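You operate a simulated robot arm through the tools that you are given. There is no shell and no other tool.

The job below is to be done with a simulated robot arm. You get a single attempt, and the scene is never put back.

TASK
Press the orange plug into the steel socket with the blue press.
Fine: draw the slide out again and put the socket on the teal mat.

It is judged by the outcome, as a careful person would: the job done as asked, and still so three seconds after it is handed in. It fails if anything else is knocked over, pushed out of place, dropped, spilled or broken.

THE ROBOT
A 6-joint arm with a four-finger gripper, fixed in place. Base frame: the origin is on the floor under the middle of its stand, x ahead of it, y to its left, z up; the work surface is at about z = 820. Lengths are in mm, angles in rad, forces in N, time in s.
With the tool pointing down near the work surface it reaches from about 520 to 900 mm from the base axis. Its first joint turns from -2.897 to 2.897 rad. Payload 3.43 kg.
Tool frame: the origin (TCP) lies between the finger pads and is the grasp point; the fingertips stand 30 mm ahead of it; z points along the fingers, y is the line along which they close. The gripper opens to 120 mm; its body begins 85 mm behind the TCP.
Orientation is that of the tool frame in the base frame, as a unit quaternion [x, y, z, w]. With the fingers straight down and closing along the base's y, the tool's x points along the base's -x, its y along +y and its z along -z.

THE INTERFACE
- The arm moves only by the tool play_rows. Its argument "motion" is a list of rows, each a list of 3 entries, a list of its own where there are three numbers: the turn, a rotation vector about the tool's x, y, z in rad, then the shift along the tool's x, y, z in mm, then the finger opening in mm, from 0 to 120. In form: [[[rx, ry, rz], [dx, dy, dz], jaw], ...]. A call has 1 to 20 rows; each row is the pose to reach, as a shift and turn from the pose commanded when the call began, along the tool's axes at that moment. Rows are played at 5 a second. More than 50 mm and 0.15 rad between two rows, or a gripper value outside its range, and nothing of the call is played. A pose out of reach is approached as far as the arm can. The call stops where the force on the tool passes 90 N (or 10 N more than at its start, if that is more) or the arm is blocked; 0.2 s more then pass. Each finger travels about 136.2 mm/s and halts on what it meets, pressing with about 21 N; the grip force reading is that of the motor and also rises with nothing between the fingers. The clock runs only during rows and for 0.2 s after the last one: add rows that repeat a pose to give the fingers time. It gives the time, the measured TCP pose, the force on the tool (base axes), the opening and the grip force at its end, in the units of the frame above (readings bear some noise), with the torque about the TCP (base axes, N m) and any sound that the robot's microphone picked up.
- Cameras (640 x 400 px; columns grow to the right, rows downward): "scene" is fixed at [51.6, -499.9, 1548.8]; the picture's right is [0.55, -0.83, 0.00], its down [-0.43, -0.28, -0.86] and it looks along [0.71, 0.48, -0.51] (base axes); focal length 316 px, centre (320, 200). "wrist" rides on the gripper at [71, -17, -121] in the tool frame; the picture's right is [0.23, 0.97, 0.00], its down [-0.81, 0.19, -0.55] and it looks along [-0.54, 0.13, 0.83] (tool axes); focal length 275 px, centre (320, 200).
- snapshot(camera): a new picture of that camera. No time passes.
- lift_body(by): moves the trunk up (or, below 0, down) by that many mm; the arm rides with it, the base frame stays. It gives what a move gives, with no picture.
- measure_at(camera, pixels): for up to 12 pixels [column, row] of the newest picture of that camera ("zoom" is the newest enlarged one), the place [x, y, z] in the base frame of the surface seen there, good to about 2 mm. No time passes.
- enlarge(camera, box): a new picture of the part [left, top, right, bottom] of that camera's present view, enlarged. No time passes.
- hand_in(): hands the job in; it is judged then, once.

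Leave the gripper open and the arm clear of the work at the hand-in unless told otherwise.

The tools are called after "Call:" as name(argument=value, ...) on one line, values as JSON. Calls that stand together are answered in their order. play_rows: Moves the arm, as the interface text tells. Its arguments: {"type":"object","properties":{"motion":{"type":"array"}},"required":["motion"]} The other tools are called the same way: lift_body (by) moves the trunk up or down; snapshot (camera) takes a picture; measure_at (camera, pixels) gives the place of the surface under pixels of a picture; enlarge (camera, box) takes an enlarged picture of a part of a camera's view; hand_in () hands the job in.

At the start:

```text
time: 0.0
tool_pos: [516.3, -181.0, 1273.4]
tool_rot: [0.0, 1.0, 0.001, 0.0]
wrist_force: [-0.3, -0.3, 0.5]
moment: [0.05, -0.04, 0.02]
width: 120.1
gripper_force: 0.0
trunk travel left (down, up): [-200.0, 340.0]
```

scene: 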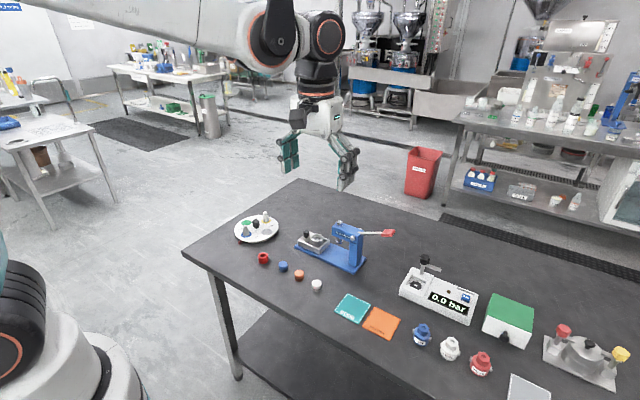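
wrist: 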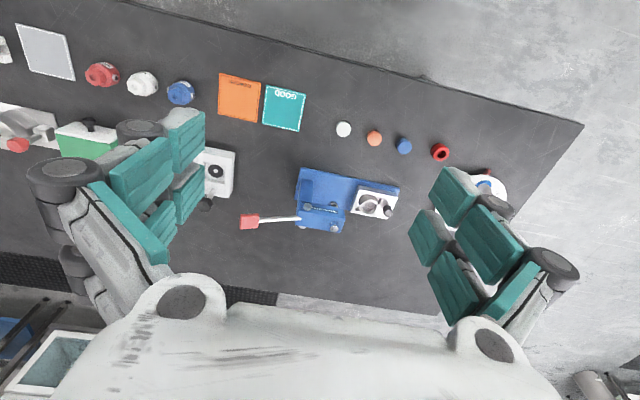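

I see a blue press in the middle of the table with a slide at its left, red-handled lever at its right, four small parts (red, blue, orange, white) in front, and teal and orange mats. I will enlarge the views to understand the details.

Call:
enlarge(camera="scene", box=[220, 200, 420, 325])

Call:
enlarge(camera="wrist", box=[220, 80, 460, 240])

```text
3.20 times, centred on (320, 262) of scene
```

zoom: 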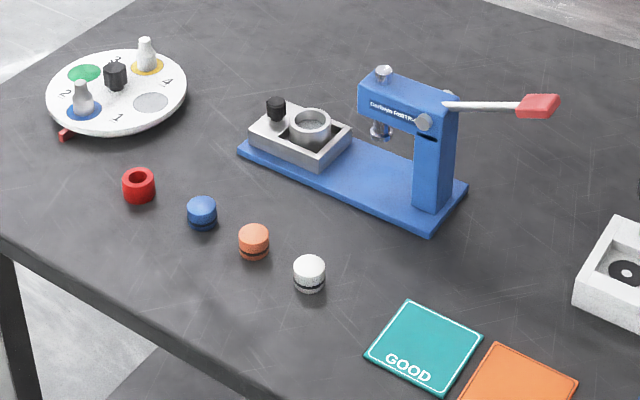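

```text
2.50 times, centred on (340, 160) of wrist
```

zoom: 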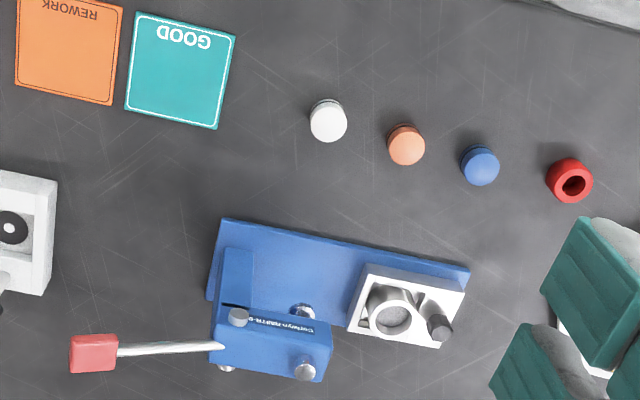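

The steel socket sits in a slide (with a black knob) pulled out on the blue base; the orange plug is the third small part. I measure key points in the newest zoom (wrist zoom).

Call:
measure_at(camera="zoom", pixels=[[406, 146], [394, 318], [378, 300], [410, 300], [440, 325], [368, 268], [462, 290], [438, 345], [350, 330], [225, 222], [468, 270], [210, 298]])

Call:
measure_at(camera="wrist", pixels=[[374, 139], [283, 108], [249, 222], [285, 218], [341, 222], [342, 205], [315, 208], [343, 129], [404, 146], [440, 152], [238, 95], [300, 190]])

```text
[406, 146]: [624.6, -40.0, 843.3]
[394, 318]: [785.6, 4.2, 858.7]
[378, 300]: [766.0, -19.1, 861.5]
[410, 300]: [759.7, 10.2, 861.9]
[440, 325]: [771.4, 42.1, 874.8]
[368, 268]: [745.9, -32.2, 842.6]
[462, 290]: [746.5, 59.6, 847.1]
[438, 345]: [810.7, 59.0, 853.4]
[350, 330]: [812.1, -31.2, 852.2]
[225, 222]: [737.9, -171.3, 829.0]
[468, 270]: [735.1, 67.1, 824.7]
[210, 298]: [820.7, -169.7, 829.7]
```

```text
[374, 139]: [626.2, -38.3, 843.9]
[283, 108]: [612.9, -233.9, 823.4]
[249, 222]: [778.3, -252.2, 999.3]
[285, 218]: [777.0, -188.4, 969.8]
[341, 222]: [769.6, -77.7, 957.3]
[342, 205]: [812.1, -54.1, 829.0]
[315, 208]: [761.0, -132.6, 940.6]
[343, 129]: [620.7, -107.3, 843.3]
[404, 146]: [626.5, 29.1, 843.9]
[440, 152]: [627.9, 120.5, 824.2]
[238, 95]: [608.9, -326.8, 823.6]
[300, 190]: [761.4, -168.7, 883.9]
```

I look closer at the socket, plug and press from the scene camera and check measurements there.

Call:
enlarge(camera="scene", box=[285, 215, 405, 290])

Call:
snapshot(camera="wrist")

```text
5.33 times, centred on (345, 252) of scene
```

zoom: 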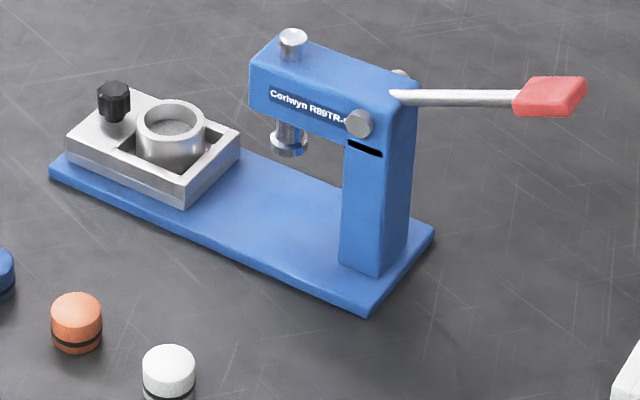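

```text
taken
```

wrist: 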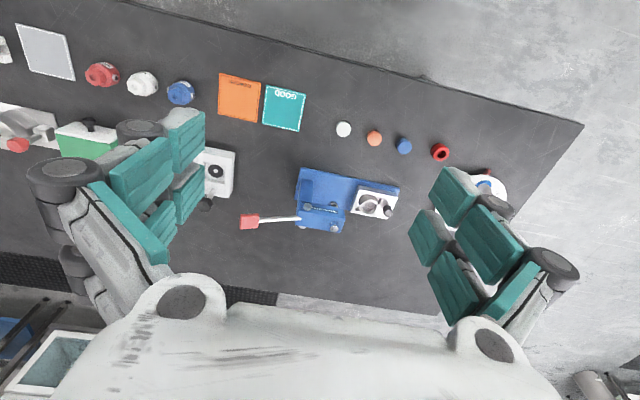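

The press: slide with black knob and socket at the +y end, ram hanging below the head, lever extending toward -y. I measure the socket, slide, ram and lever points.

Call:
measure_at(camera="zoom", pixels=[[138, 122], [204, 125], [171, 101], [171, 142], [170, 125], [114, 88], [185, 205], [240, 150], [68, 150], [288, 150], [293, 38], [550, 95]])

Call:
measure_at(camera="zoom", pixels=[[360, 122], [398, 97], [515, 100], [585, 85], [525, 80], [515, 112], [365, 312], [434, 232], [52, 172], [76, 308], [76, 350], [270, 140]])

```text
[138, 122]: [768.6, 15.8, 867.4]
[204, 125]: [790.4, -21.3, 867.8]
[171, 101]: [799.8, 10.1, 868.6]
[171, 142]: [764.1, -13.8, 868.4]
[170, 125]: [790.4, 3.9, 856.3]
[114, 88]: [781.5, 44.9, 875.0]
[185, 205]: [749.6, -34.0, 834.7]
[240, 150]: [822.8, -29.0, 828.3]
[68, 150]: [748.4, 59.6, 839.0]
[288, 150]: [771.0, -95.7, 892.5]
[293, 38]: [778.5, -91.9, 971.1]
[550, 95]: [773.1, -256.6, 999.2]
```

```text
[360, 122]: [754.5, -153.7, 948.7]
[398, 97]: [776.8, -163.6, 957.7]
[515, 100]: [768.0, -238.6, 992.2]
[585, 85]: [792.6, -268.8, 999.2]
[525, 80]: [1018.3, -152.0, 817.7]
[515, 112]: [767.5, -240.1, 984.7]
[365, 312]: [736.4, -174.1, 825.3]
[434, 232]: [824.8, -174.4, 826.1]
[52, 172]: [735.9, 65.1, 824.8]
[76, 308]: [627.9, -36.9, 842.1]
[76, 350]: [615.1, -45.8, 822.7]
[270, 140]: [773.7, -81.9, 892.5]
```

Readings: plug centre ≈ (626, -38.5), top z≈843; socket centre ≈ (780, -2), rim z≈868; knob ≈ (780, 45); ram ≈ (779, -92); lever pivot ≈ (777, -154, 949), its red handle ≈ (775, -256, 999). I'll now move above the plug at z≈1020 while turning the tool 90° about its axis so the fingers close along base x.

Call:
play_rows(motion=[[[0, 0, 0.1309], [-9.1, 11.9, 21.1], 120], [[0, 0, 0.2618], [-18.3, 23.8, 42.2], 120], [[0, 0, 0.3927], [-27.4, 35.6, 63.3], 120], [[0, 0, 0.5236], [-36.6, 47.5, 84.4], 120], [[0, 0, 0.6545], [-45.7, 59.4, 105.5], 120], [[0, 0, 0.7854], [-54.9, 71.3, 126.7], 120], [[0, 0, 0.9163], [-64.0, 83.1, 147.8], 120], [[0, 0, 1.0472], [-73.1, 95.0, 168.9], 120], [[0, 0, 1.1781], [-82.3, 106.9, 190.0], 120], [[0, 0, 1.309], [-91.4, 118.8, 211.1], 120], [[0, 0, 1.4399], [-100.6, 130.6, 232.2], 120], [[0, 0, 1.5708], [-109.7, 142.5, 253.4], 120], [[0, 0, 1.5708], [-109.7, 142.5, 253.4], 120]])

```text
time: 2.8
tool_pos: [627.1, -38.1, 1021.0]
tool_rot: [0.708, 0.706, 0.0, 0.0]
wrist_force: [0.3, 1.3, 1.0]
moment: [-0.01, 0.04, -0.03]
width: 119.8
gripper_force: 0.1
trunk travel left (down, up): [-200.0, 340.0]
```

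The arm reached (627, -38, 1021) with the fingers closing along base x. I take both pictures to check.

Call:
snapshot(camera="wrist")

Call:
snapshot(camera="scene")

```text
taken
```

wrist: 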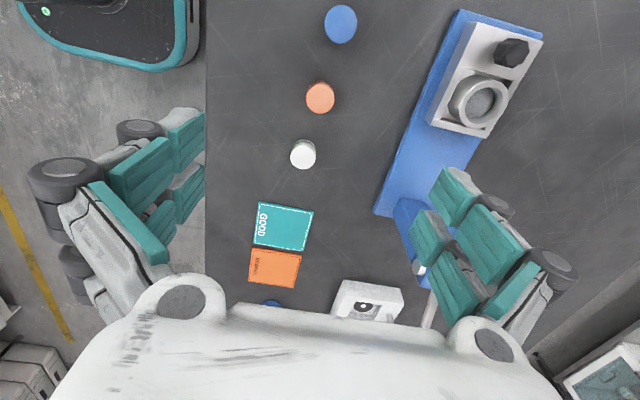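

```text
taken
```

scene: 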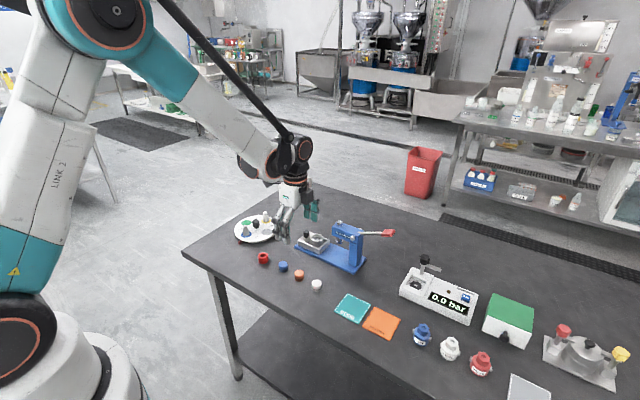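

The plug is at (320, 97) in the wrist view. I enlarge it and measure the plug's rim and the socket for precise centres.

Call:
enlarge(camera="wrist", box=[280, 0, 560, 175])

```text
2.29 times, centred on (420, 88) of wrist
```

zoom: 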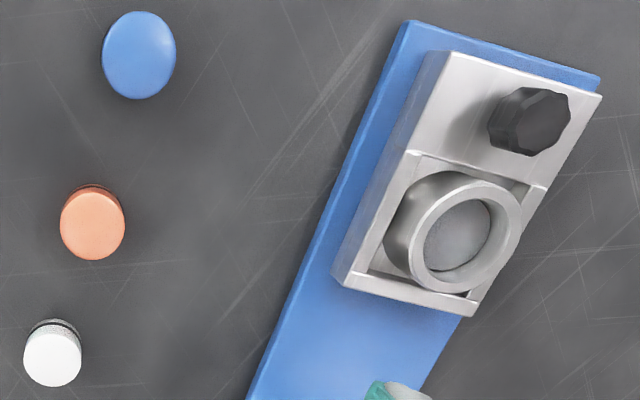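

I measure the plug's top edges and the socket's rim and bore.

Call:
measure_at(camera="zoom", pixels=[[93, 225], [64, 224], [122, 224], [93, 194], [93, 256], [460, 237], [414, 240], [517, 217], [486, 184], [448, 290], [498, 225], [545, 115]])

Call:
measure_at(camera="zoom", pixels=[[415, 155], [545, 190], [345, 280], [470, 310], [530, 120], [598, 97], [440, 60], [380, 280], [466, 292], [435, 235], [488, 215], [380, 250]])

```text
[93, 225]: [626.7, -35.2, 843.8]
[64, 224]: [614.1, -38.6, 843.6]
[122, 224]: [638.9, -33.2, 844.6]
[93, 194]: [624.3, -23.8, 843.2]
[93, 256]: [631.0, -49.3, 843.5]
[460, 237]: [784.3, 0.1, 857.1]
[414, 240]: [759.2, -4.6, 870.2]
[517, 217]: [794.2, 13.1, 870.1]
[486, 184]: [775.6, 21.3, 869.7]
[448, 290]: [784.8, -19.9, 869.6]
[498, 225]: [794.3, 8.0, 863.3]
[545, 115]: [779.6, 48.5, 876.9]
```

```text
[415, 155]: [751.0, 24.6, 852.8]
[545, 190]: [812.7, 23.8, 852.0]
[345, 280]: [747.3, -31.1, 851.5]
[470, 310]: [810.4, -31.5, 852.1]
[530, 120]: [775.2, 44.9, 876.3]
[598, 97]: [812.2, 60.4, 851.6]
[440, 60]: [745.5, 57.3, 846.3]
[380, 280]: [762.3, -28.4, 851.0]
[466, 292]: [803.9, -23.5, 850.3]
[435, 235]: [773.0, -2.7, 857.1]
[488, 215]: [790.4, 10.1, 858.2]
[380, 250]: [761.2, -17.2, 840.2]
```

Plug centre ≈ (626.8, -36.5); socket centre ≈ (779.5, 0.2), rim z≈869.7, bore floor ≈857. Before grasping I measure the finger pads in the wrist picture to know their shape, and enlarge them.

Call:
enlarge(camera="wrist", box=[390, 155, 590, 280])

Call:
measure_at(camera="wrist", pixels=[[445, 172], [475, 186], [434, 203], [458, 222], [422, 215], [448, 236], [412, 240], [436, 264], [483, 210], [520, 246], [440, 255], [475, 310]])

```text
3.20 times, centred on (490, 218) of wrist
```

zoom: 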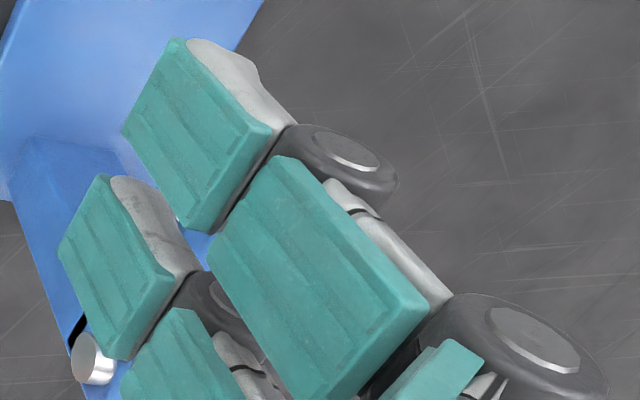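

```text
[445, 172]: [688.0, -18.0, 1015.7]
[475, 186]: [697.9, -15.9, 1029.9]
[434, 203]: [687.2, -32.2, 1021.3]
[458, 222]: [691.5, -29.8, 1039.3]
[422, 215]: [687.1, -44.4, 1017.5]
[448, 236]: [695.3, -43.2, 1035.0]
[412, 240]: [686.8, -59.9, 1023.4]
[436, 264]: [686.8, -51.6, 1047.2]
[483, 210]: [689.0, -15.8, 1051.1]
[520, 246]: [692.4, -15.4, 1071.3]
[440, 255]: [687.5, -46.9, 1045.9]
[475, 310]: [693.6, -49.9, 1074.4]
```

Each side has two 16 mm wide fingers with a 12 mm gap (pads at ±6…±22 along tool x), so a round part centres itself in the gap. The tips swing with opening, so I close to 48 mm up here and measure where the tips are.

Call:
play_rows(motion=[[[0, 0, 0], [1.6, 0, 0], 48], [[0, 0, 0], [1.6, 0, 0], 48], [[0, 0, 0], [1.6, 0, 0], 48], [[0, 0, 0], [1.6, 0, 0], 48]])

Call:
snapshot(camera="wrist")

```text
time: 3.8
tool_pos: [627.0, -36.3, 1022.5]
tool_rot: [0.707, 0.707, 0.0, -0.001]
wrist_force: [-0.3, 0.4, 0.4]
moment: [-0.03, 0.01, -0.01]
width: 48.1
gripper_force: 0.0
trunk travel left (down, up): [-200.0, 340.0]
```

```text
taken
```

wrist: 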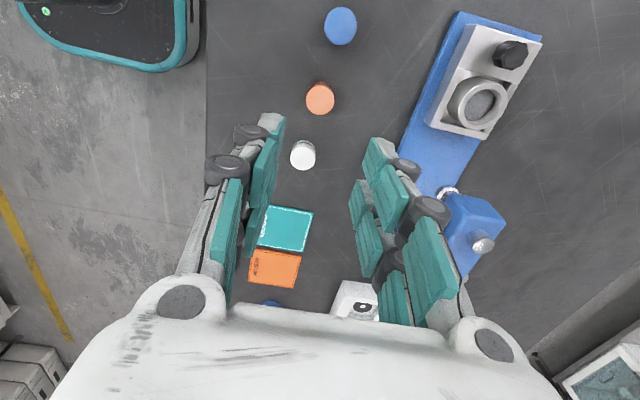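

Now I measure the fingertips at 48 mm opening.

Call:
enlarge(camera="wrist", box=[200, 90, 480, 265])

Call:
measure_at(camera="wrist", pixels=[[371, 141], [366, 160], [385, 145], [352, 182], [352, 200], [282, 122], [272, 117], [280, 140], [395, 180], [240, 128], [420, 205], [375, 170]])

```text
2.29 times, centred on (340, 178) of wrist
```

zoom: 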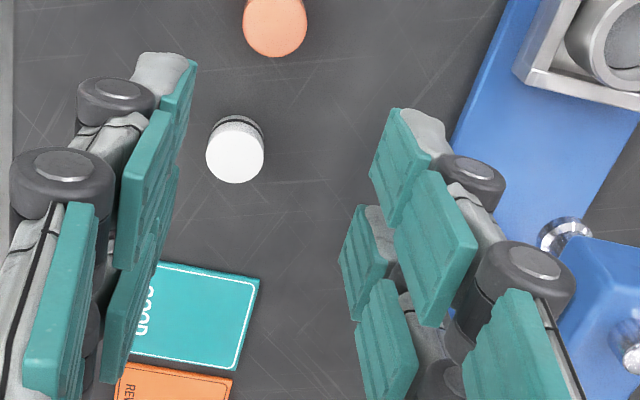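

```text
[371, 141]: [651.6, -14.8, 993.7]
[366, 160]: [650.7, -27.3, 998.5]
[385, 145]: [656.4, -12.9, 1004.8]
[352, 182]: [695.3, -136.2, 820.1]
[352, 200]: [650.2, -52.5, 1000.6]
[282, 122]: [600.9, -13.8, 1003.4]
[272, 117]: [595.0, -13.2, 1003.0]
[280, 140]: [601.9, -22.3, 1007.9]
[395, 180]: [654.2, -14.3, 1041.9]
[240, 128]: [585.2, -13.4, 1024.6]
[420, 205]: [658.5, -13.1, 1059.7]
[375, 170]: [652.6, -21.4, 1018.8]
```

At 48 mm the tips are ≈29 mm ahead of the TCP, finger pair spans ±22 mm along y: neighbours (blue at y=29, white at y=-107) are clear. Now descend to TCP z≈861 (tips ≈831) around the plug, stay open.

Call:
play_rows(motion=[[[0, 0, 0], [0, 0.5, 25], 48], [[0, 0, 0], [0, 0.5, 50], 48], [[0, 0, 0], [0, 0.5, 75], 48], [[0, 0, 0], [0, 0.5, 100], 48], [[0, 0, 0], [0, 0.5, 120], 48], [[0, 0, 0], [0, 0.5, 135], 48], [[0, 0, 0], [0, 0.5, 145], 48], [[0, 0, 0], [0, 0.5, 145], 48]])

Call:
snapshot(camera="wrist")

```text
time: 5.6
tool_pos: [627.0, -36.8, 875.0]
tool_rot: [0.707, 0.707, 0.0, 0.0]
wrist_force: [0.6, -0.1, -1.4]
moment: [0.01, 0.01, 0.01]
width: 47.7
gripper_force: 0.1
trunk travel left (down, up): [-200.0, 340.0]
```

```text
taken
```

wrist: 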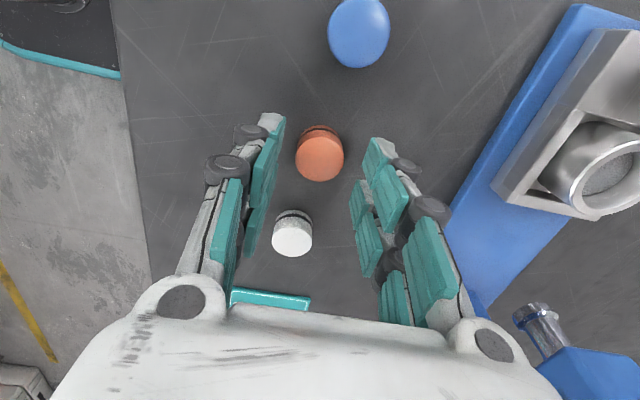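

The plug sits between the fingers. I re-measure its top for centring.

Call:
measure_at(camera="wrist", pixels=[[320, 157], [297, 157], [342, 157], [320, 136], [320, 180], [320, 129], [283, 121], [371, 141], [610, 180], [570, 185], [545, 325]])

Call:
enlarge(camera="wrist", box=[240, 90, 400, 190])

```text
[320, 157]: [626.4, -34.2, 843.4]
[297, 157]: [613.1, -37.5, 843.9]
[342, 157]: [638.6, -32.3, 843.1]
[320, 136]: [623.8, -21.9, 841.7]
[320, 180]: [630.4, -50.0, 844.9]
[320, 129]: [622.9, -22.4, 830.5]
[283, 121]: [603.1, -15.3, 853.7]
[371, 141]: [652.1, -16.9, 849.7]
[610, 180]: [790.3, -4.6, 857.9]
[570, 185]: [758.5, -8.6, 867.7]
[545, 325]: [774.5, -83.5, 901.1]
```

```text
4.00 times, centred on (320, 140) of wrist
```

zoom: 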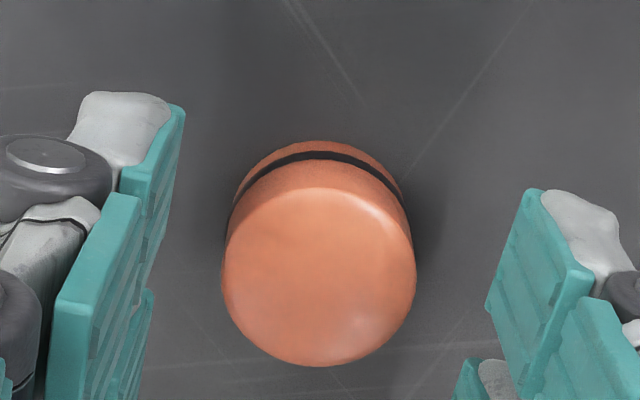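

The plug is well centred (626.3, -36). Its black ring is near mid-height, so I grip the upper 10 mm: go down 12 mm to TCP z≈863 and then close.

Call:
play_rows(motion=[[[0, 0, 0], [0.3, -0.3, 6], 48], [[0, 0, 0], [0.3, -0.3, 12], 48], [[0, 0, 0], [0.3, -0.3, 12], 48], [[0, 0, 0], [0.3, -0.3, 12], 36], [[0, 0, 0], [0.3, -0.3, 12], 28], [[0, 0, 0], [0.3, -0.3, 12], 15], [[0, 0, 0], [0.3, -0.3, 12], 15], [[0, 0, 0], [0.3, -0.3, 12], 15]])

Call:
snapshot(camera="wrist")

```text
time: 7.4
tool_pos: [625.9, -37.3, 863.5]
tool_rot: [0.707, 0.707, 0.0, 0.0]
wrist_force: [-0.4, -0.1, -0.6]
moment: [-0.01, 0.03, -0.04]
width: 27.2
gripper_force: 21.6
trunk travel left (down, up): [-200.0, 340.0]
```

```text
taken
```

wrist: 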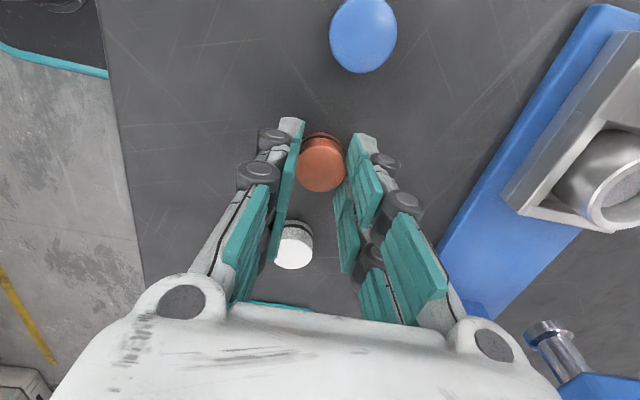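

Gripped at 27 mm with 21.6 N. I lift straight up about 90 mm and check.

Call:
play_rows(motion=[[[0, 0, 0], [0, 0, -10], 15], [[0, 0, 0], [0, 0, -30], 15], [[0, 0, 0], [0, 0, -55], 15], [[0, 0, 0], [0, 0, -80], 15], [[0, 0, 0], [0, 0, -90], 15], [[0, 0, 0], [0, 0, -90], 15]])

Call:
enlarge(camera="wrist", box=[200, 90, 480, 265])

Call:
enlarge(camera="scene", box=[240, 180, 400, 280])

```text
time: 8.8
tool_pos: [627.2, -37.0, 953.7]
tool_rot: [0.708, 0.707, 0.0, 0.0]
wrist_force: [-0.6, -0.4, -0.3]
moment: [-0.02, 0.0, 0.01]
width: 27.2
gripper_force: 21.2
trunk travel left (down, up): [-200.0, 340.0]
```

```text
2.29 times, centred on (340, 178) of wrist
```

zoom: 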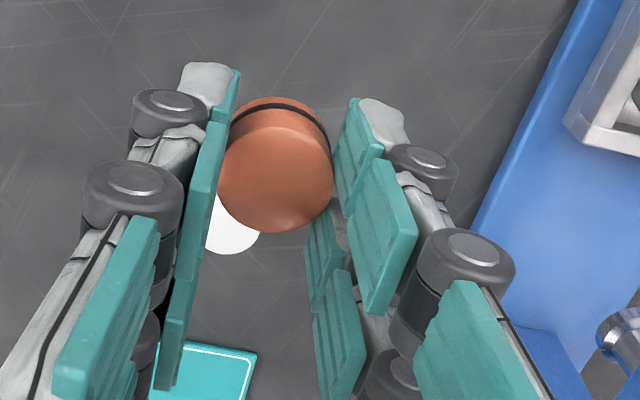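

```text
4.00 times, centred on (320, 230) of scene
```

zoom: 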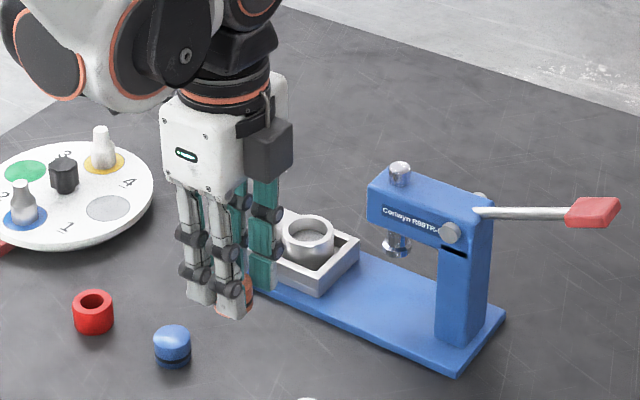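

Plug held firmly. Next I carry it over the socket at (779.5, 0.2) at the same height (plug bottom ≈910, well above the knob at 876).

Call:
play_rows(motion=[[[0, 0, 0], [4, 17, 0], 15], [[0, 0, 0], [11, 45, 0], 15], [[0, 0, 0], [18, 75, 0], 15], [[0, 0, 0], [26, 105, 0], 15], [[0, 0, 0], [33, 135, 0], 15], [[0, 0, 0], [37, 153, 0], 15], [[0, 0, 0], [37, 153, 0], 15], [[0, 0, 0], [37, 153, 0], 15]])

Call:
snapshot(camera="wrist")

Call:
snapshot(camera="scene")

```text
time: 10.6
tool_pos: [781.3, 0.4, 953.4]
tool_rot: [0.707, 0.707, 0.0, 0.0]
wrist_force: [-0.8, -0.4, 0.0]
moment: [0.01, -0.04, -0.01]
width: 27.1
gripper_force: 20.7
trunk travel left (down, up): [-200.0, 340.0]
```

```text
taken
```

wrist: 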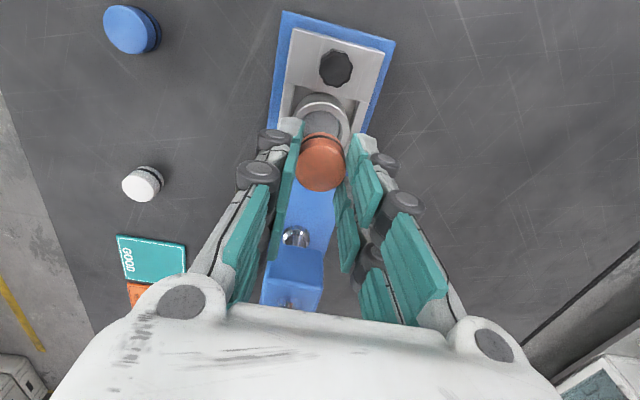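

```text
taken
```

scene: 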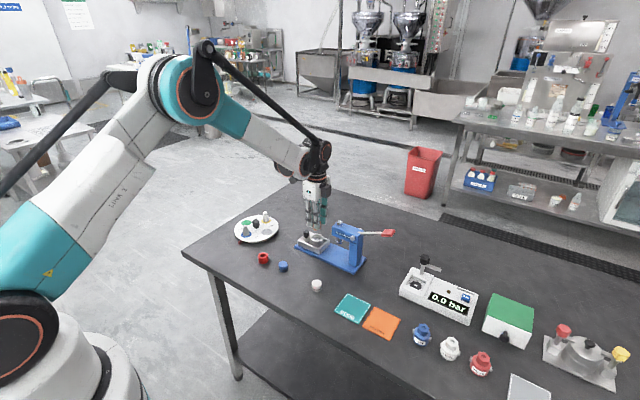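

The plug is over the socket. I enlarge and measure plug top and socket rim to align.

Call:
enlarge(camera="wrist", box=[240, 40, 440, 165])

Call:
measure_at(camera="wrist", pixels=[[320, 162], [300, 162], [340, 162], [320, 144], [320, 187], [301, 106], [347, 120], [320, 96], [330, 68], [346, 135], [297, 115], [340, 100]])

```text
3.20 times, centred on (340, 102) of wrist
```

zoom: 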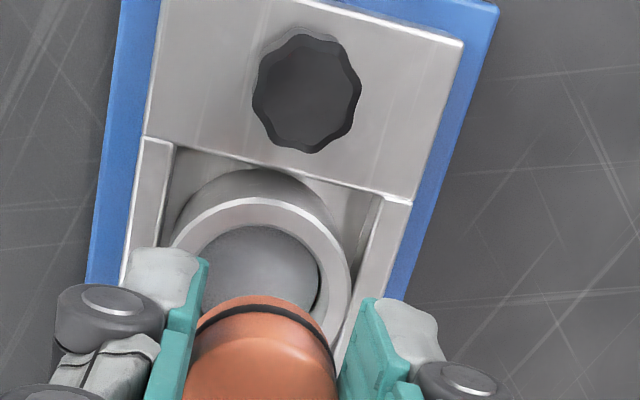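

```text
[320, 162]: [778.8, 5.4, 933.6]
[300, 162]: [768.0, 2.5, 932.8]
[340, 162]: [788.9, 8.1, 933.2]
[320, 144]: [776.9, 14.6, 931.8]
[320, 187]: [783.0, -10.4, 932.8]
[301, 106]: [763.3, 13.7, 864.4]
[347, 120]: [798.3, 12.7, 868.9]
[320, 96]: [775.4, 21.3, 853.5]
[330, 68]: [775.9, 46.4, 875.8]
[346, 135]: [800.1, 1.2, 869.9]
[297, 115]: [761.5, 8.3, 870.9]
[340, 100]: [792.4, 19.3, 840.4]
```

I measure more points on the socket's ring (mid-rim) and knob/plug in the zoom to fit circles.

Call:
measure_at(camera="zoom", pixels=[[192, 238], [222, 215], [262, 205], [300, 220], [328, 250], [340, 290], [337, 320], [200, 330], [260, 305], [328, 350], [262, 270], [300, 300]])

```text
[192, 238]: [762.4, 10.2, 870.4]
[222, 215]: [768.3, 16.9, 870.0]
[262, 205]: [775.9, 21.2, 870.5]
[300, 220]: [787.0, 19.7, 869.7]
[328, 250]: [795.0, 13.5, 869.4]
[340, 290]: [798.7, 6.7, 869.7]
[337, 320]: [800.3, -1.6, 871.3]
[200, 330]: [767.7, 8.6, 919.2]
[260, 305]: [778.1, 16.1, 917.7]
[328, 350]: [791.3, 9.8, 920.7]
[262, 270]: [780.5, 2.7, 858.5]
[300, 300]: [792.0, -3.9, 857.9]
```

Socket ring fits centre (780.2, 0.7); plug fits (779.7, 1.6). I correct by (+0.5, -0.9) and descend 32 mm so the plug bottom is ~8 mm above the rim.

Call:
play_rows(motion=[[[0, 0, 0], [-0.9, 0.5, 8], 15], [[0, 0, 0], [-0.9, 0.5, 16], 15], [[0, 0, 0], [-0.9, 0.5, 24], 15], [[0, 0, 0], [-0.9, 0.5, 32], 15], [[0, 0, 0], [-0.9, 0.5, 32], 15], [[0, 0, 0], [-0.9, 0.5, 32], 15]])

Call:
enlarge(camera="wrist", box=[240, 80, 400, 180])

Call:
enlarge(camera="scene", box=[270, 190, 370, 252])

```text
time: 12.0
tool_pos: [780.5, -1.4, 922.2]
tool_rot: [0.708, 0.707, -0.001, 0.0]
wrist_force: [-0.1, 0.3, -0.5]
moment: [0.0, 0.0, 0.0]
width: 27.4
gripper_force: 21.2
trunk travel left (down, up): [-200.0, 340.0]
```

```text
4.00 times, centred on (320, 130) of wrist
```

zoom: 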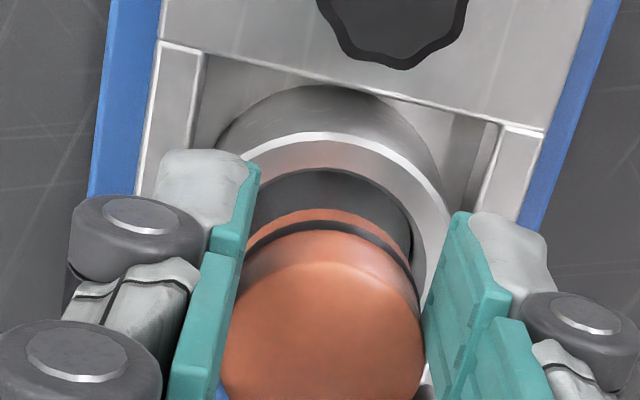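

```text
6.40 times, centred on (320, 221) of scene
```

zoom: 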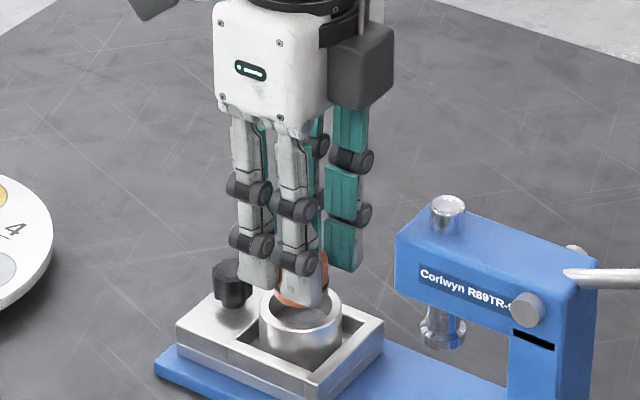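

It looks aligned. One more wrist zoom with measurements for a fine check.

Call:
enlarge(camera="wrist", box=[240, 80, 400, 180])

Call:
measure_at(camera="zoom", pixels=[[265, 153], [300, 142], [345, 145], [385, 165], [415, 195], [432, 235], [433, 270], [258, 235], [300, 213], [340, 213], [380, 232], [408, 265]])

```text
4.00 times, centred on (320, 130) of wrist
```

zoom: 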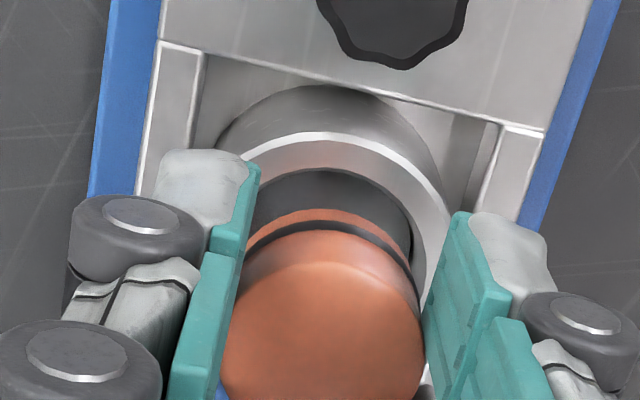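

```text
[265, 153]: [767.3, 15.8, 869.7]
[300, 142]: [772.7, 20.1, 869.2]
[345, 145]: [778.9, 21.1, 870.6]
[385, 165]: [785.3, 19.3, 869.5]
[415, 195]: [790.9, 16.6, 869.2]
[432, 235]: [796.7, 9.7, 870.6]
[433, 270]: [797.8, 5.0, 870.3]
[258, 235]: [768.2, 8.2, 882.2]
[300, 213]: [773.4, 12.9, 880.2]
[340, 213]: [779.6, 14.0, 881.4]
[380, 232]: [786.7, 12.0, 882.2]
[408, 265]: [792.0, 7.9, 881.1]
```

Relative offset now estimated at about (+0.5…1.2, -0.8); I correct by (-0.4, +0.4) and go down 11 mm in small steps, so the plug tip should just enter the bore, then read the force.

Call:
play_rows(motion=[[[0, 0, 0], [0.4, -0.4, 3], 15], [[0, 0, 0], [0.4, -0.4, 6], 15], [[0, 0, 0], [0.4, -0.4, 8], 15], [[0, 0, 0], [0.4, -0.4, 9], 15], [[0, 0, 0], [0.4, -0.4, 10], 15], [[0, 0, 0], [0.4, -0.4, 11], 15], [[0, 0, 0], [0.4, -0.4, 11], 15]])

Call:
enlarge(camera="wrist", box=[240, 80, 400, 180])

```text
time: 13.6
tool_pos: [779.6, -0.6, 911.3]
tool_rot: [0.707, 0.707, 0.0, 0.0]
wrist_force: [-0.4, -0.1, -0.1]
moment: [-0.01, -0.01, 0.0]
width: 27.0
gripper_force: 21.5
trunk travel left (down, up): [-200.0, 340.0]
```

```text
4.00 times, centred on (320, 130) of wrist
```

zoom: 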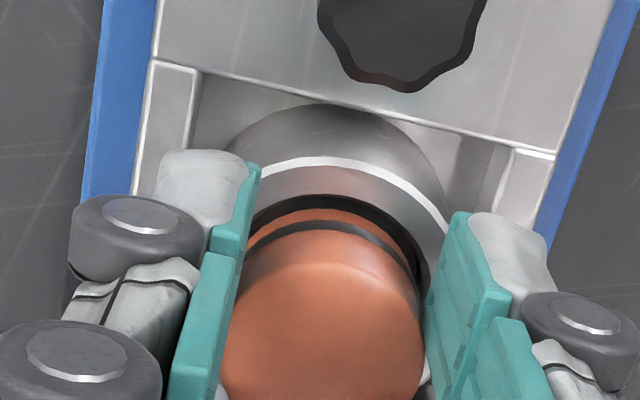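

No contact force; the plug tip is entering the bore with an even dark gap. I go down another 5 mm in 1 mm steps.

Call:
play_rows(motion=[[[0, 0, 0], [0, 0, 1], 15], [[0, 0, 0], [0, 0, 2], 15], [[0, 0, 0], [0, 0, 3], 15], [[0, 0, 0], [0, 0, 4], 15], [[0, 0, 0], [0, 0, 5], 15], [[0, 0, 0], [0, 0, 5], 15]])

Call:
enlarge(camera="wrist", box=[240, 80, 400, 180])

```text
time: 15.0
tool_pos: [779.4, 0.0, 905.7]
tool_rot: [0.707, 0.707, 0.0, 0.0]
wrist_force: [-0.2, -0.4, 0.4]
moment: [0.01, 0.01, 0.01]
width: 27.1
gripper_force: 21.0
trunk travel left (down, up): [-200.0, 340.0]
```

```text
4.00 times, centred on (320, 130) of wrist
```

zoom: 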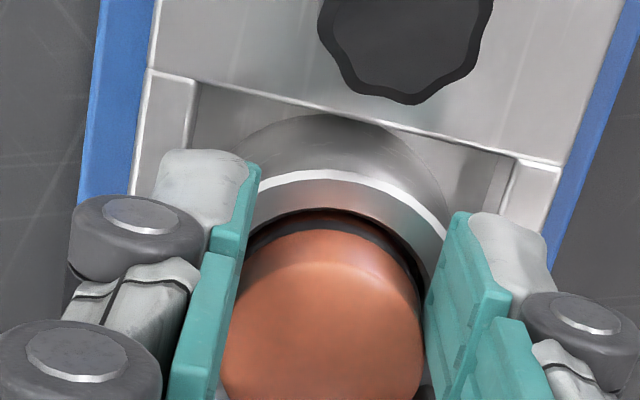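

Still no contact force and plug well inside the bore (bottom ≈862). I go down 3 mm more, keeping the tips above the rim (≈873 vs 870).

Call:
play_rows(motion=[[[0, 0, 0], [0, 0, 0.7], 15], [[0, 0, 0], [0, 0, 1.4], 15], [[0, 0, 0], [0, 0, 2.1], 15], [[0, 0, 0], [0, 0, 2.8], 15], [[0, 0, 0], [0, 0, 2.8], 15]])

Call:
enlarge(camera="wrist", box=[240, 80, 400, 180])

Call:
enlarge(camera="scene", box=[270, 190, 370, 252])

```text
time: 16.2
tool_pos: [780.0, -0.6, 903.0]
tool_rot: [0.707, 0.707, 0.0, 0.001]
wrist_force: [0.2, 0.2, 0.1]
moment: [-0.01, 0.0, 0.0]
width: 27.3
gripper_force: 20.9
trunk travel left (down, up): [-200.0, 340.0]
```

```text
4.00 times, centred on (320, 130) of wrist
```

zoom: 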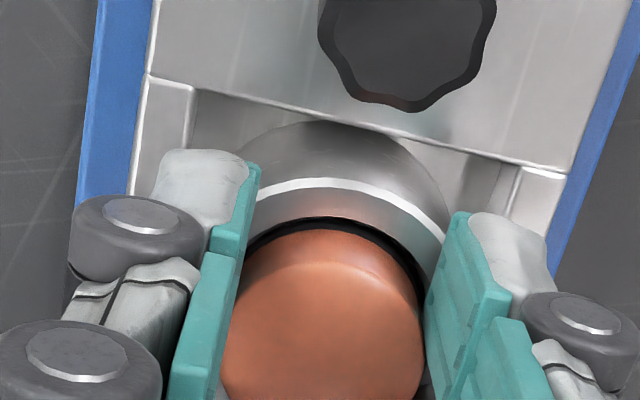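

```text
6.40 times, centred on (320, 221) of scene
```

zoom: 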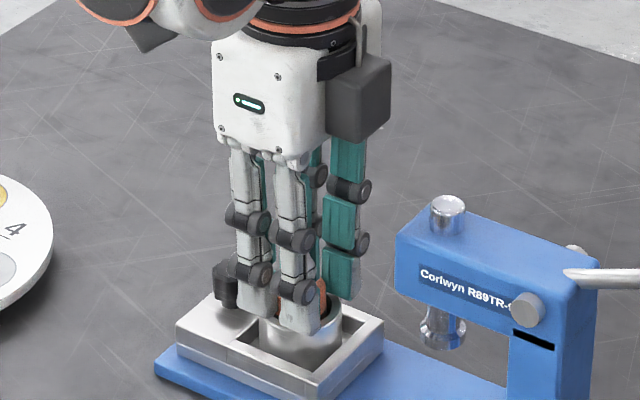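

The plug is seated upright in the bore about 10 mm, no force. I release it by opening to 50 mm, slowly.

Call:
play_rows(motion=[[[0, 0, 0], [0, 0, 0], 26], [[0, 0, 0], [0, 0, 0], 30], [[0, 0, 0], [0, 0, 0], 36], [[0, 0, 0], [0, 0, 0], 44], [[0, 0, 0], [0, 0, 0], 50], [[0, 0, 0], [0, 0, 0], 50]])

Call:
enlarge(camera="wrist", box=[240, 80, 400, 180])

```text
time: 17.6
tool_pos: [779.5, -0.9, 902.3]
tool_rot: [0.707, 0.707, 0.0, 0.0]
wrist_force: [0.0, -0.1, 0.0]
moment: [0.02, -0.04, -0.04]
width: 50.2
gripper_force: 0.2
trunk travel left (down, up): [-200.0, 340.0]
```

```text
4.00 times, centred on (320, 130) of wrist
```

zoom: 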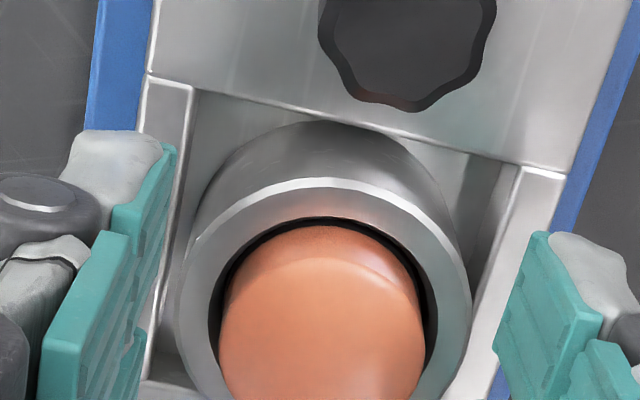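

The plug stands in the bore. I measure its top and the rim in this zoom.

Call:
measure_at(camera="zoom", pixels=[[320, 330], [240, 340], [405, 330], [320, 280], [320, 385], [325, 205], [200, 290], [455, 290], [405, 70]])

```text
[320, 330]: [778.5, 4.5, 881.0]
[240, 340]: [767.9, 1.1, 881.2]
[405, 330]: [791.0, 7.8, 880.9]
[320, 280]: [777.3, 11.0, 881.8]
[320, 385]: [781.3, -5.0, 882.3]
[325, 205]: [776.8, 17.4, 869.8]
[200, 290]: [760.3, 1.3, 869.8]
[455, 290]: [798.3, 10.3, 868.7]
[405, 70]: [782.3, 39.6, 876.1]
```

Plug top ≈881.3, standing freely inside the socket. I retreat straight up 90 mm and take a look at the press.

Call:
play_rows(motion=[[[0, 0, 0], [0, 0, -10], 50], [[0, 0, 0], [0, 0, -25], 50], [[0, 0, 0], [0, 0, -45], 50], [[0, 0, 0], [0, 0, -65], 50], [[0, 0, 0], [0, 0, -85], 50], [[0, 0, 0], [0, 0, -95], 50], [[0, 0, 0], [0, 0, -95], 50]])

Call:
enlarge(camera="scene", box=[285, 200, 405, 275])

```text
time: 19.2
tool_pos: [779.5, 1.1, 999.4]
tool_rot: [0.707, 0.707, 0.0, -0.001]
wrist_force: [0.8, 0.3, -0.1]
moment: [0.01, 0.02, 0.01]
width: 50.0
gripper_force: 0.0
trunk travel left (down, up): [-200.0, 340.0]
```

```text
5.33 times, centred on (345, 238) of scene
```

zoom: 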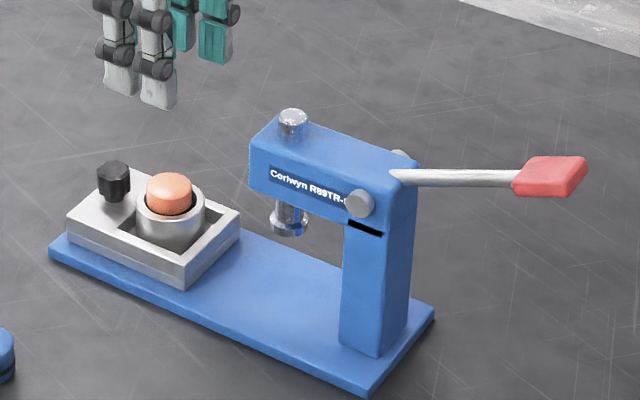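

I measure the head's front face, the ram's bottom and other features.

Call:
measure_at(camera="zoom", pixels=[[254, 165], [254, 185], [275, 130], [268, 120], [288, 233], [273, 222], [304, 228], [290, 210], [345, 250], [330, 200], [380, 228], [365, 226]])

Call:
measure_at(camera="zoom", pixels=[[114, 165], [100, 190], [128, 190], [114, 200], [360, 205], [402, 155], [450, 178], [548, 160], [548, 180], [518, 180], [580, 165], [168, 180]])

```text
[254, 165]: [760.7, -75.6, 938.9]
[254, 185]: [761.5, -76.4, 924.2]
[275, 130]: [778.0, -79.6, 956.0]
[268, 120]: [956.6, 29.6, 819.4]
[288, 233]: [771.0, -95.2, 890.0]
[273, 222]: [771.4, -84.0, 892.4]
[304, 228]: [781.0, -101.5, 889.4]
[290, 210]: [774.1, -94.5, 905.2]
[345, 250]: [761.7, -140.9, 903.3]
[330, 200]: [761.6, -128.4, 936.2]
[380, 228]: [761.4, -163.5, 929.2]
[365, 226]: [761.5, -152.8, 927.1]
```

```text
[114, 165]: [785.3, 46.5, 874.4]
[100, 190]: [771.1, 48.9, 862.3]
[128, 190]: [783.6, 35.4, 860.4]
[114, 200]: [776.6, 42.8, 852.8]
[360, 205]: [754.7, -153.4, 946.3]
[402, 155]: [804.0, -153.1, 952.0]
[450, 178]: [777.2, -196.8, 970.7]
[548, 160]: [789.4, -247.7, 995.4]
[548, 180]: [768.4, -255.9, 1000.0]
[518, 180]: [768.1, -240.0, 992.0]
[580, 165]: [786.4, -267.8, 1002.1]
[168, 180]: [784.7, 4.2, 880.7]
```

Ram centre ≈ (780, -91), bottom z≈888 (plug top 881 will pass). Head front face y≈-75, z 917–957. Before planning the slide push, I measure the size of the hand's body in the scene view.

Call:
enlarge(camera="scene", box=[270, 130, 370, 240])

Call:
snapshot(camera="wrist")

```text
3.64 times, centred on (320, 185) of scene
```

zoom: 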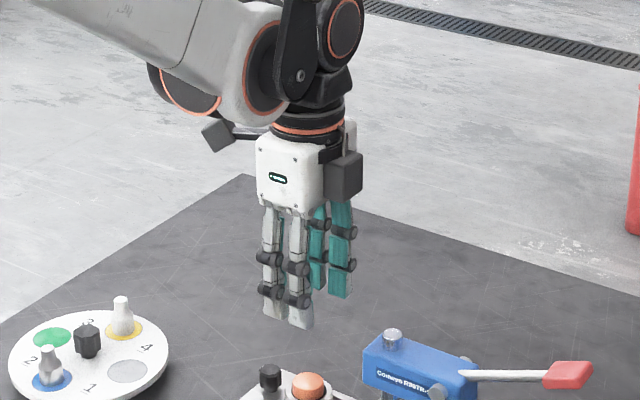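

```text
taken
```

wrist: 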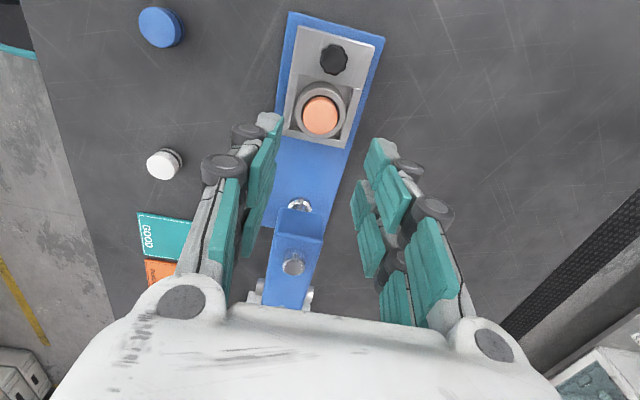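

I measure the hand's black side box and white body in the scene zoom.

Call:
measure_at(camera="zoom", pixels=[[333, 165], [345, 160], [333, 198], [358, 190], [360, 160], [318, 160], [262, 145], [318, 205], [262, 200], [290, 212], [302, 325], [268, 315]])

Call:
measure_at(camera="wrist", pixels=[[333, 60], [324, 60], [342, 60], [333, 50], [333, 70], [320, 117], [308, 117], [332, 117], [302, 107], [320, 88], [350, 110], [293, 266]])

```text
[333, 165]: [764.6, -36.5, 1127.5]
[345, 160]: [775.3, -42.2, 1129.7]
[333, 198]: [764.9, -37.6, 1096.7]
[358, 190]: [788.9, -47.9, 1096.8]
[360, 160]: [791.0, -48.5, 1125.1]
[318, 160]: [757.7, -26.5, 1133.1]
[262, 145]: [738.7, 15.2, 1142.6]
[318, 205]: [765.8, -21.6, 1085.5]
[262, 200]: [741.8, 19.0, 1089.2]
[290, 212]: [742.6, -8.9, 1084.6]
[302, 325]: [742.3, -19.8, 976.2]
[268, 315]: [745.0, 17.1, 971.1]
```

```text
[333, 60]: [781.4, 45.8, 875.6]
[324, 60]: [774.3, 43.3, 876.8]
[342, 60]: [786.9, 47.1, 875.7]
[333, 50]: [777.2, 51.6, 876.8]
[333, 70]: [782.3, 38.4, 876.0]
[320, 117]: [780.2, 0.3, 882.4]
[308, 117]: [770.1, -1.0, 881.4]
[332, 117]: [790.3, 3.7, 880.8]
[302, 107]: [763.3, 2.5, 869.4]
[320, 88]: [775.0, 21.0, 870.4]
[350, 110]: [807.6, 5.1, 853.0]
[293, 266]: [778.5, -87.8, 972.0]
```

Hand: black box reaches 50 mm to the -y side starting 86 mm above the TCP. To keep it clear of the ram's top knob (z≈972) I will tilt the hand 0.2 rad (leaning to +y) and grip the slide's knob (780.2, 45.1, z 852–876) with only the -y finger pair. First I move above the knob with that tilt at the present height.

Call:
play_rows(motion=[[[0, -0.04, 0], [12, 0.3, 0], 44], [[0, -0.08, 0], [25, 0.3, 0], 44], [[0, -0.12, 0], [38, 0.3, 0], 44], [[0, -0.16, 0], [51, 0.3, 0], 44], [[0, -0.2, 0], [63.5, 0.3, 0], 44], [[0, -0.2, 0], [63.5, 0.3, 0], 44], [[0, -0.2, 0], [63.5, 0.3, 0], 44]])

Call:
snapshot(camera="wrist")

Call:
enlarge(camera="scene", box=[230, 140, 390, 260])

```text
time: 20.8
tool_pos: [780.5, 62.4, 998.3]
tool_rot: [0.703, 0.704, -0.071, 0.072]
wrist_force: [-0.3, 0.1, -0.1]
moment: [0.04, 0.02, 0.0]
width: 44.2
gripper_force: 0.0
trunk travel left (down, up): [-200.0, 340.0]
```

```text
taken
```

wrist: 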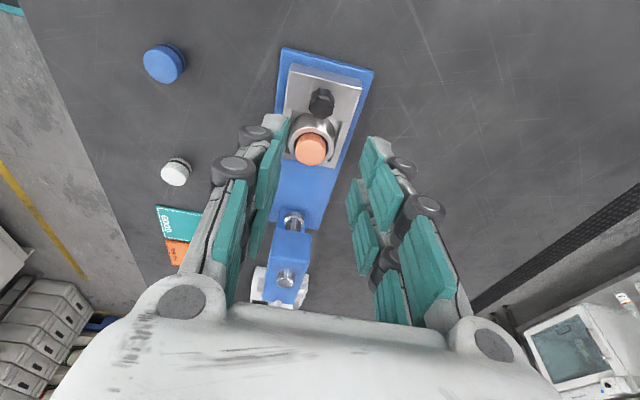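

```text
3.33 times, centred on (310, 200) of scene
```

zoom: 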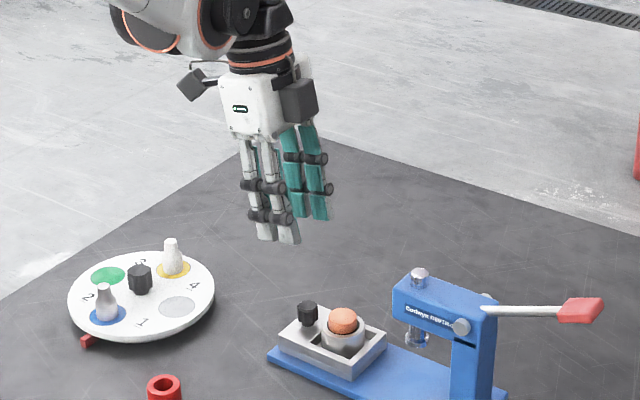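

The tilt is right. I descend vertically 85 mm first (in tool axes mixing x and z), then check.

Call:
play_rows(motion=[[[0, 0, 0], [4.0, 0, 19.6], 44], [[0, 0, 0], [7.9, 0, 39.2], 44], [[0, 0, 0], [11.9, 0, 58.8], 44], [[0, 0, 0], [15.9, 0, 78.4], 44], [[0, 0, 0], [16.9, 0, 83.3], 44], [[0, 0, 0], [16.9, 0, 83.3], 44]])

Call:
snapshot(camera="wrist")

Call:
enlarge(camera="scene", box=[260, 190, 380, 265])

```text
time: 22.2
tool_pos: [780.3, 63.9, 913.1]
tool_rot: [0.703, 0.704, -0.071, 0.071]
wrist_force: [0.3, 0.2, 0.0]
moment: [0.01, 0.02, 0.0]
width: 44.0
gripper_force: 0.0
trunk travel left (down, up): [-200.0, 340.0]
```

```text
taken
```

wrist: 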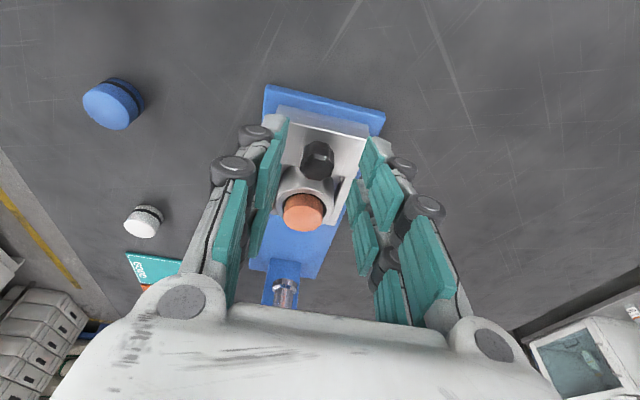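

```text
5.33 times, centred on (320, 228) of scene
```

zoom: 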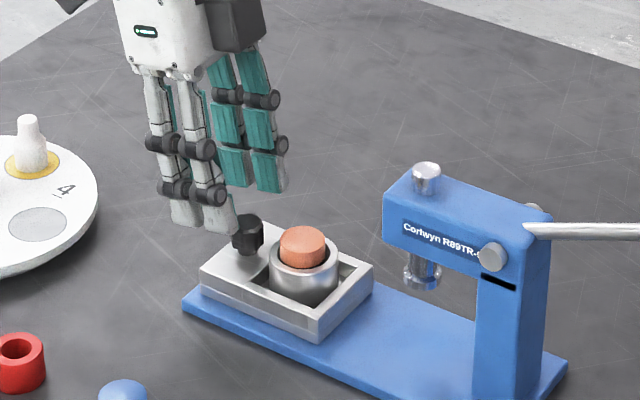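

Good. Descend another 24 mm to TCP z≈889 with the -y pair straddling the knob, then check before closing.

Call:
play_rows(motion=[[[0, 0, 0], [1.6, 0, 7.8], 44], [[0, 0, 0], [3.2, 0, 15.7], 44], [[0, 0, 0], [4.0, 0, 19.6], 44], [[0, 0, 0], [4.8, 0, 23.5], 44], [[0, 0, 0], [4.8, 0, 23.5], 44]])

Call:
enlarge(camera="wrist", box=[230, 90, 430, 215])

Call:
enlarge(camera="scene", box=[280, 200, 360, 250])

```text
time: 23.4
tool_pos: [780.2, 64.5, 887.9]
tool_rot: [0.704, 0.704, -0.071, 0.071]
wrist_force: [-0.7, -0.3, -0.1]
moment: [0.02, 0.01, -0.02]
width: 43.7
gripper_force: 0.0
trunk travel left (down, up): [-200.0, 340.0]
```

```text
3.20 times, centred on (330, 152) of wrist
```

zoom: 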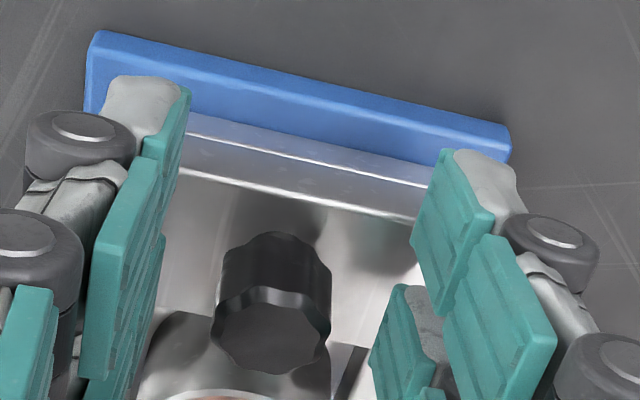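

```text
8.00 times, centred on (320, 225) of scene
```

zoom: 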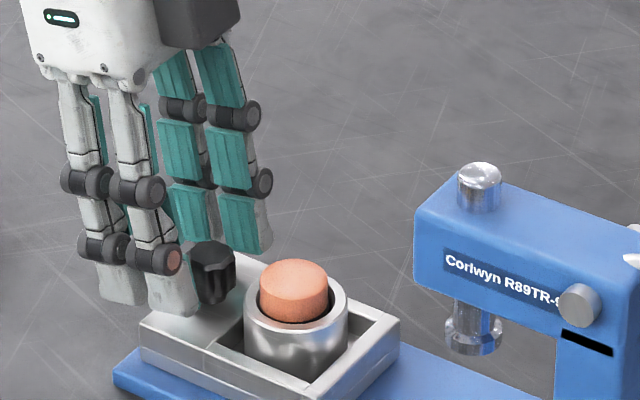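

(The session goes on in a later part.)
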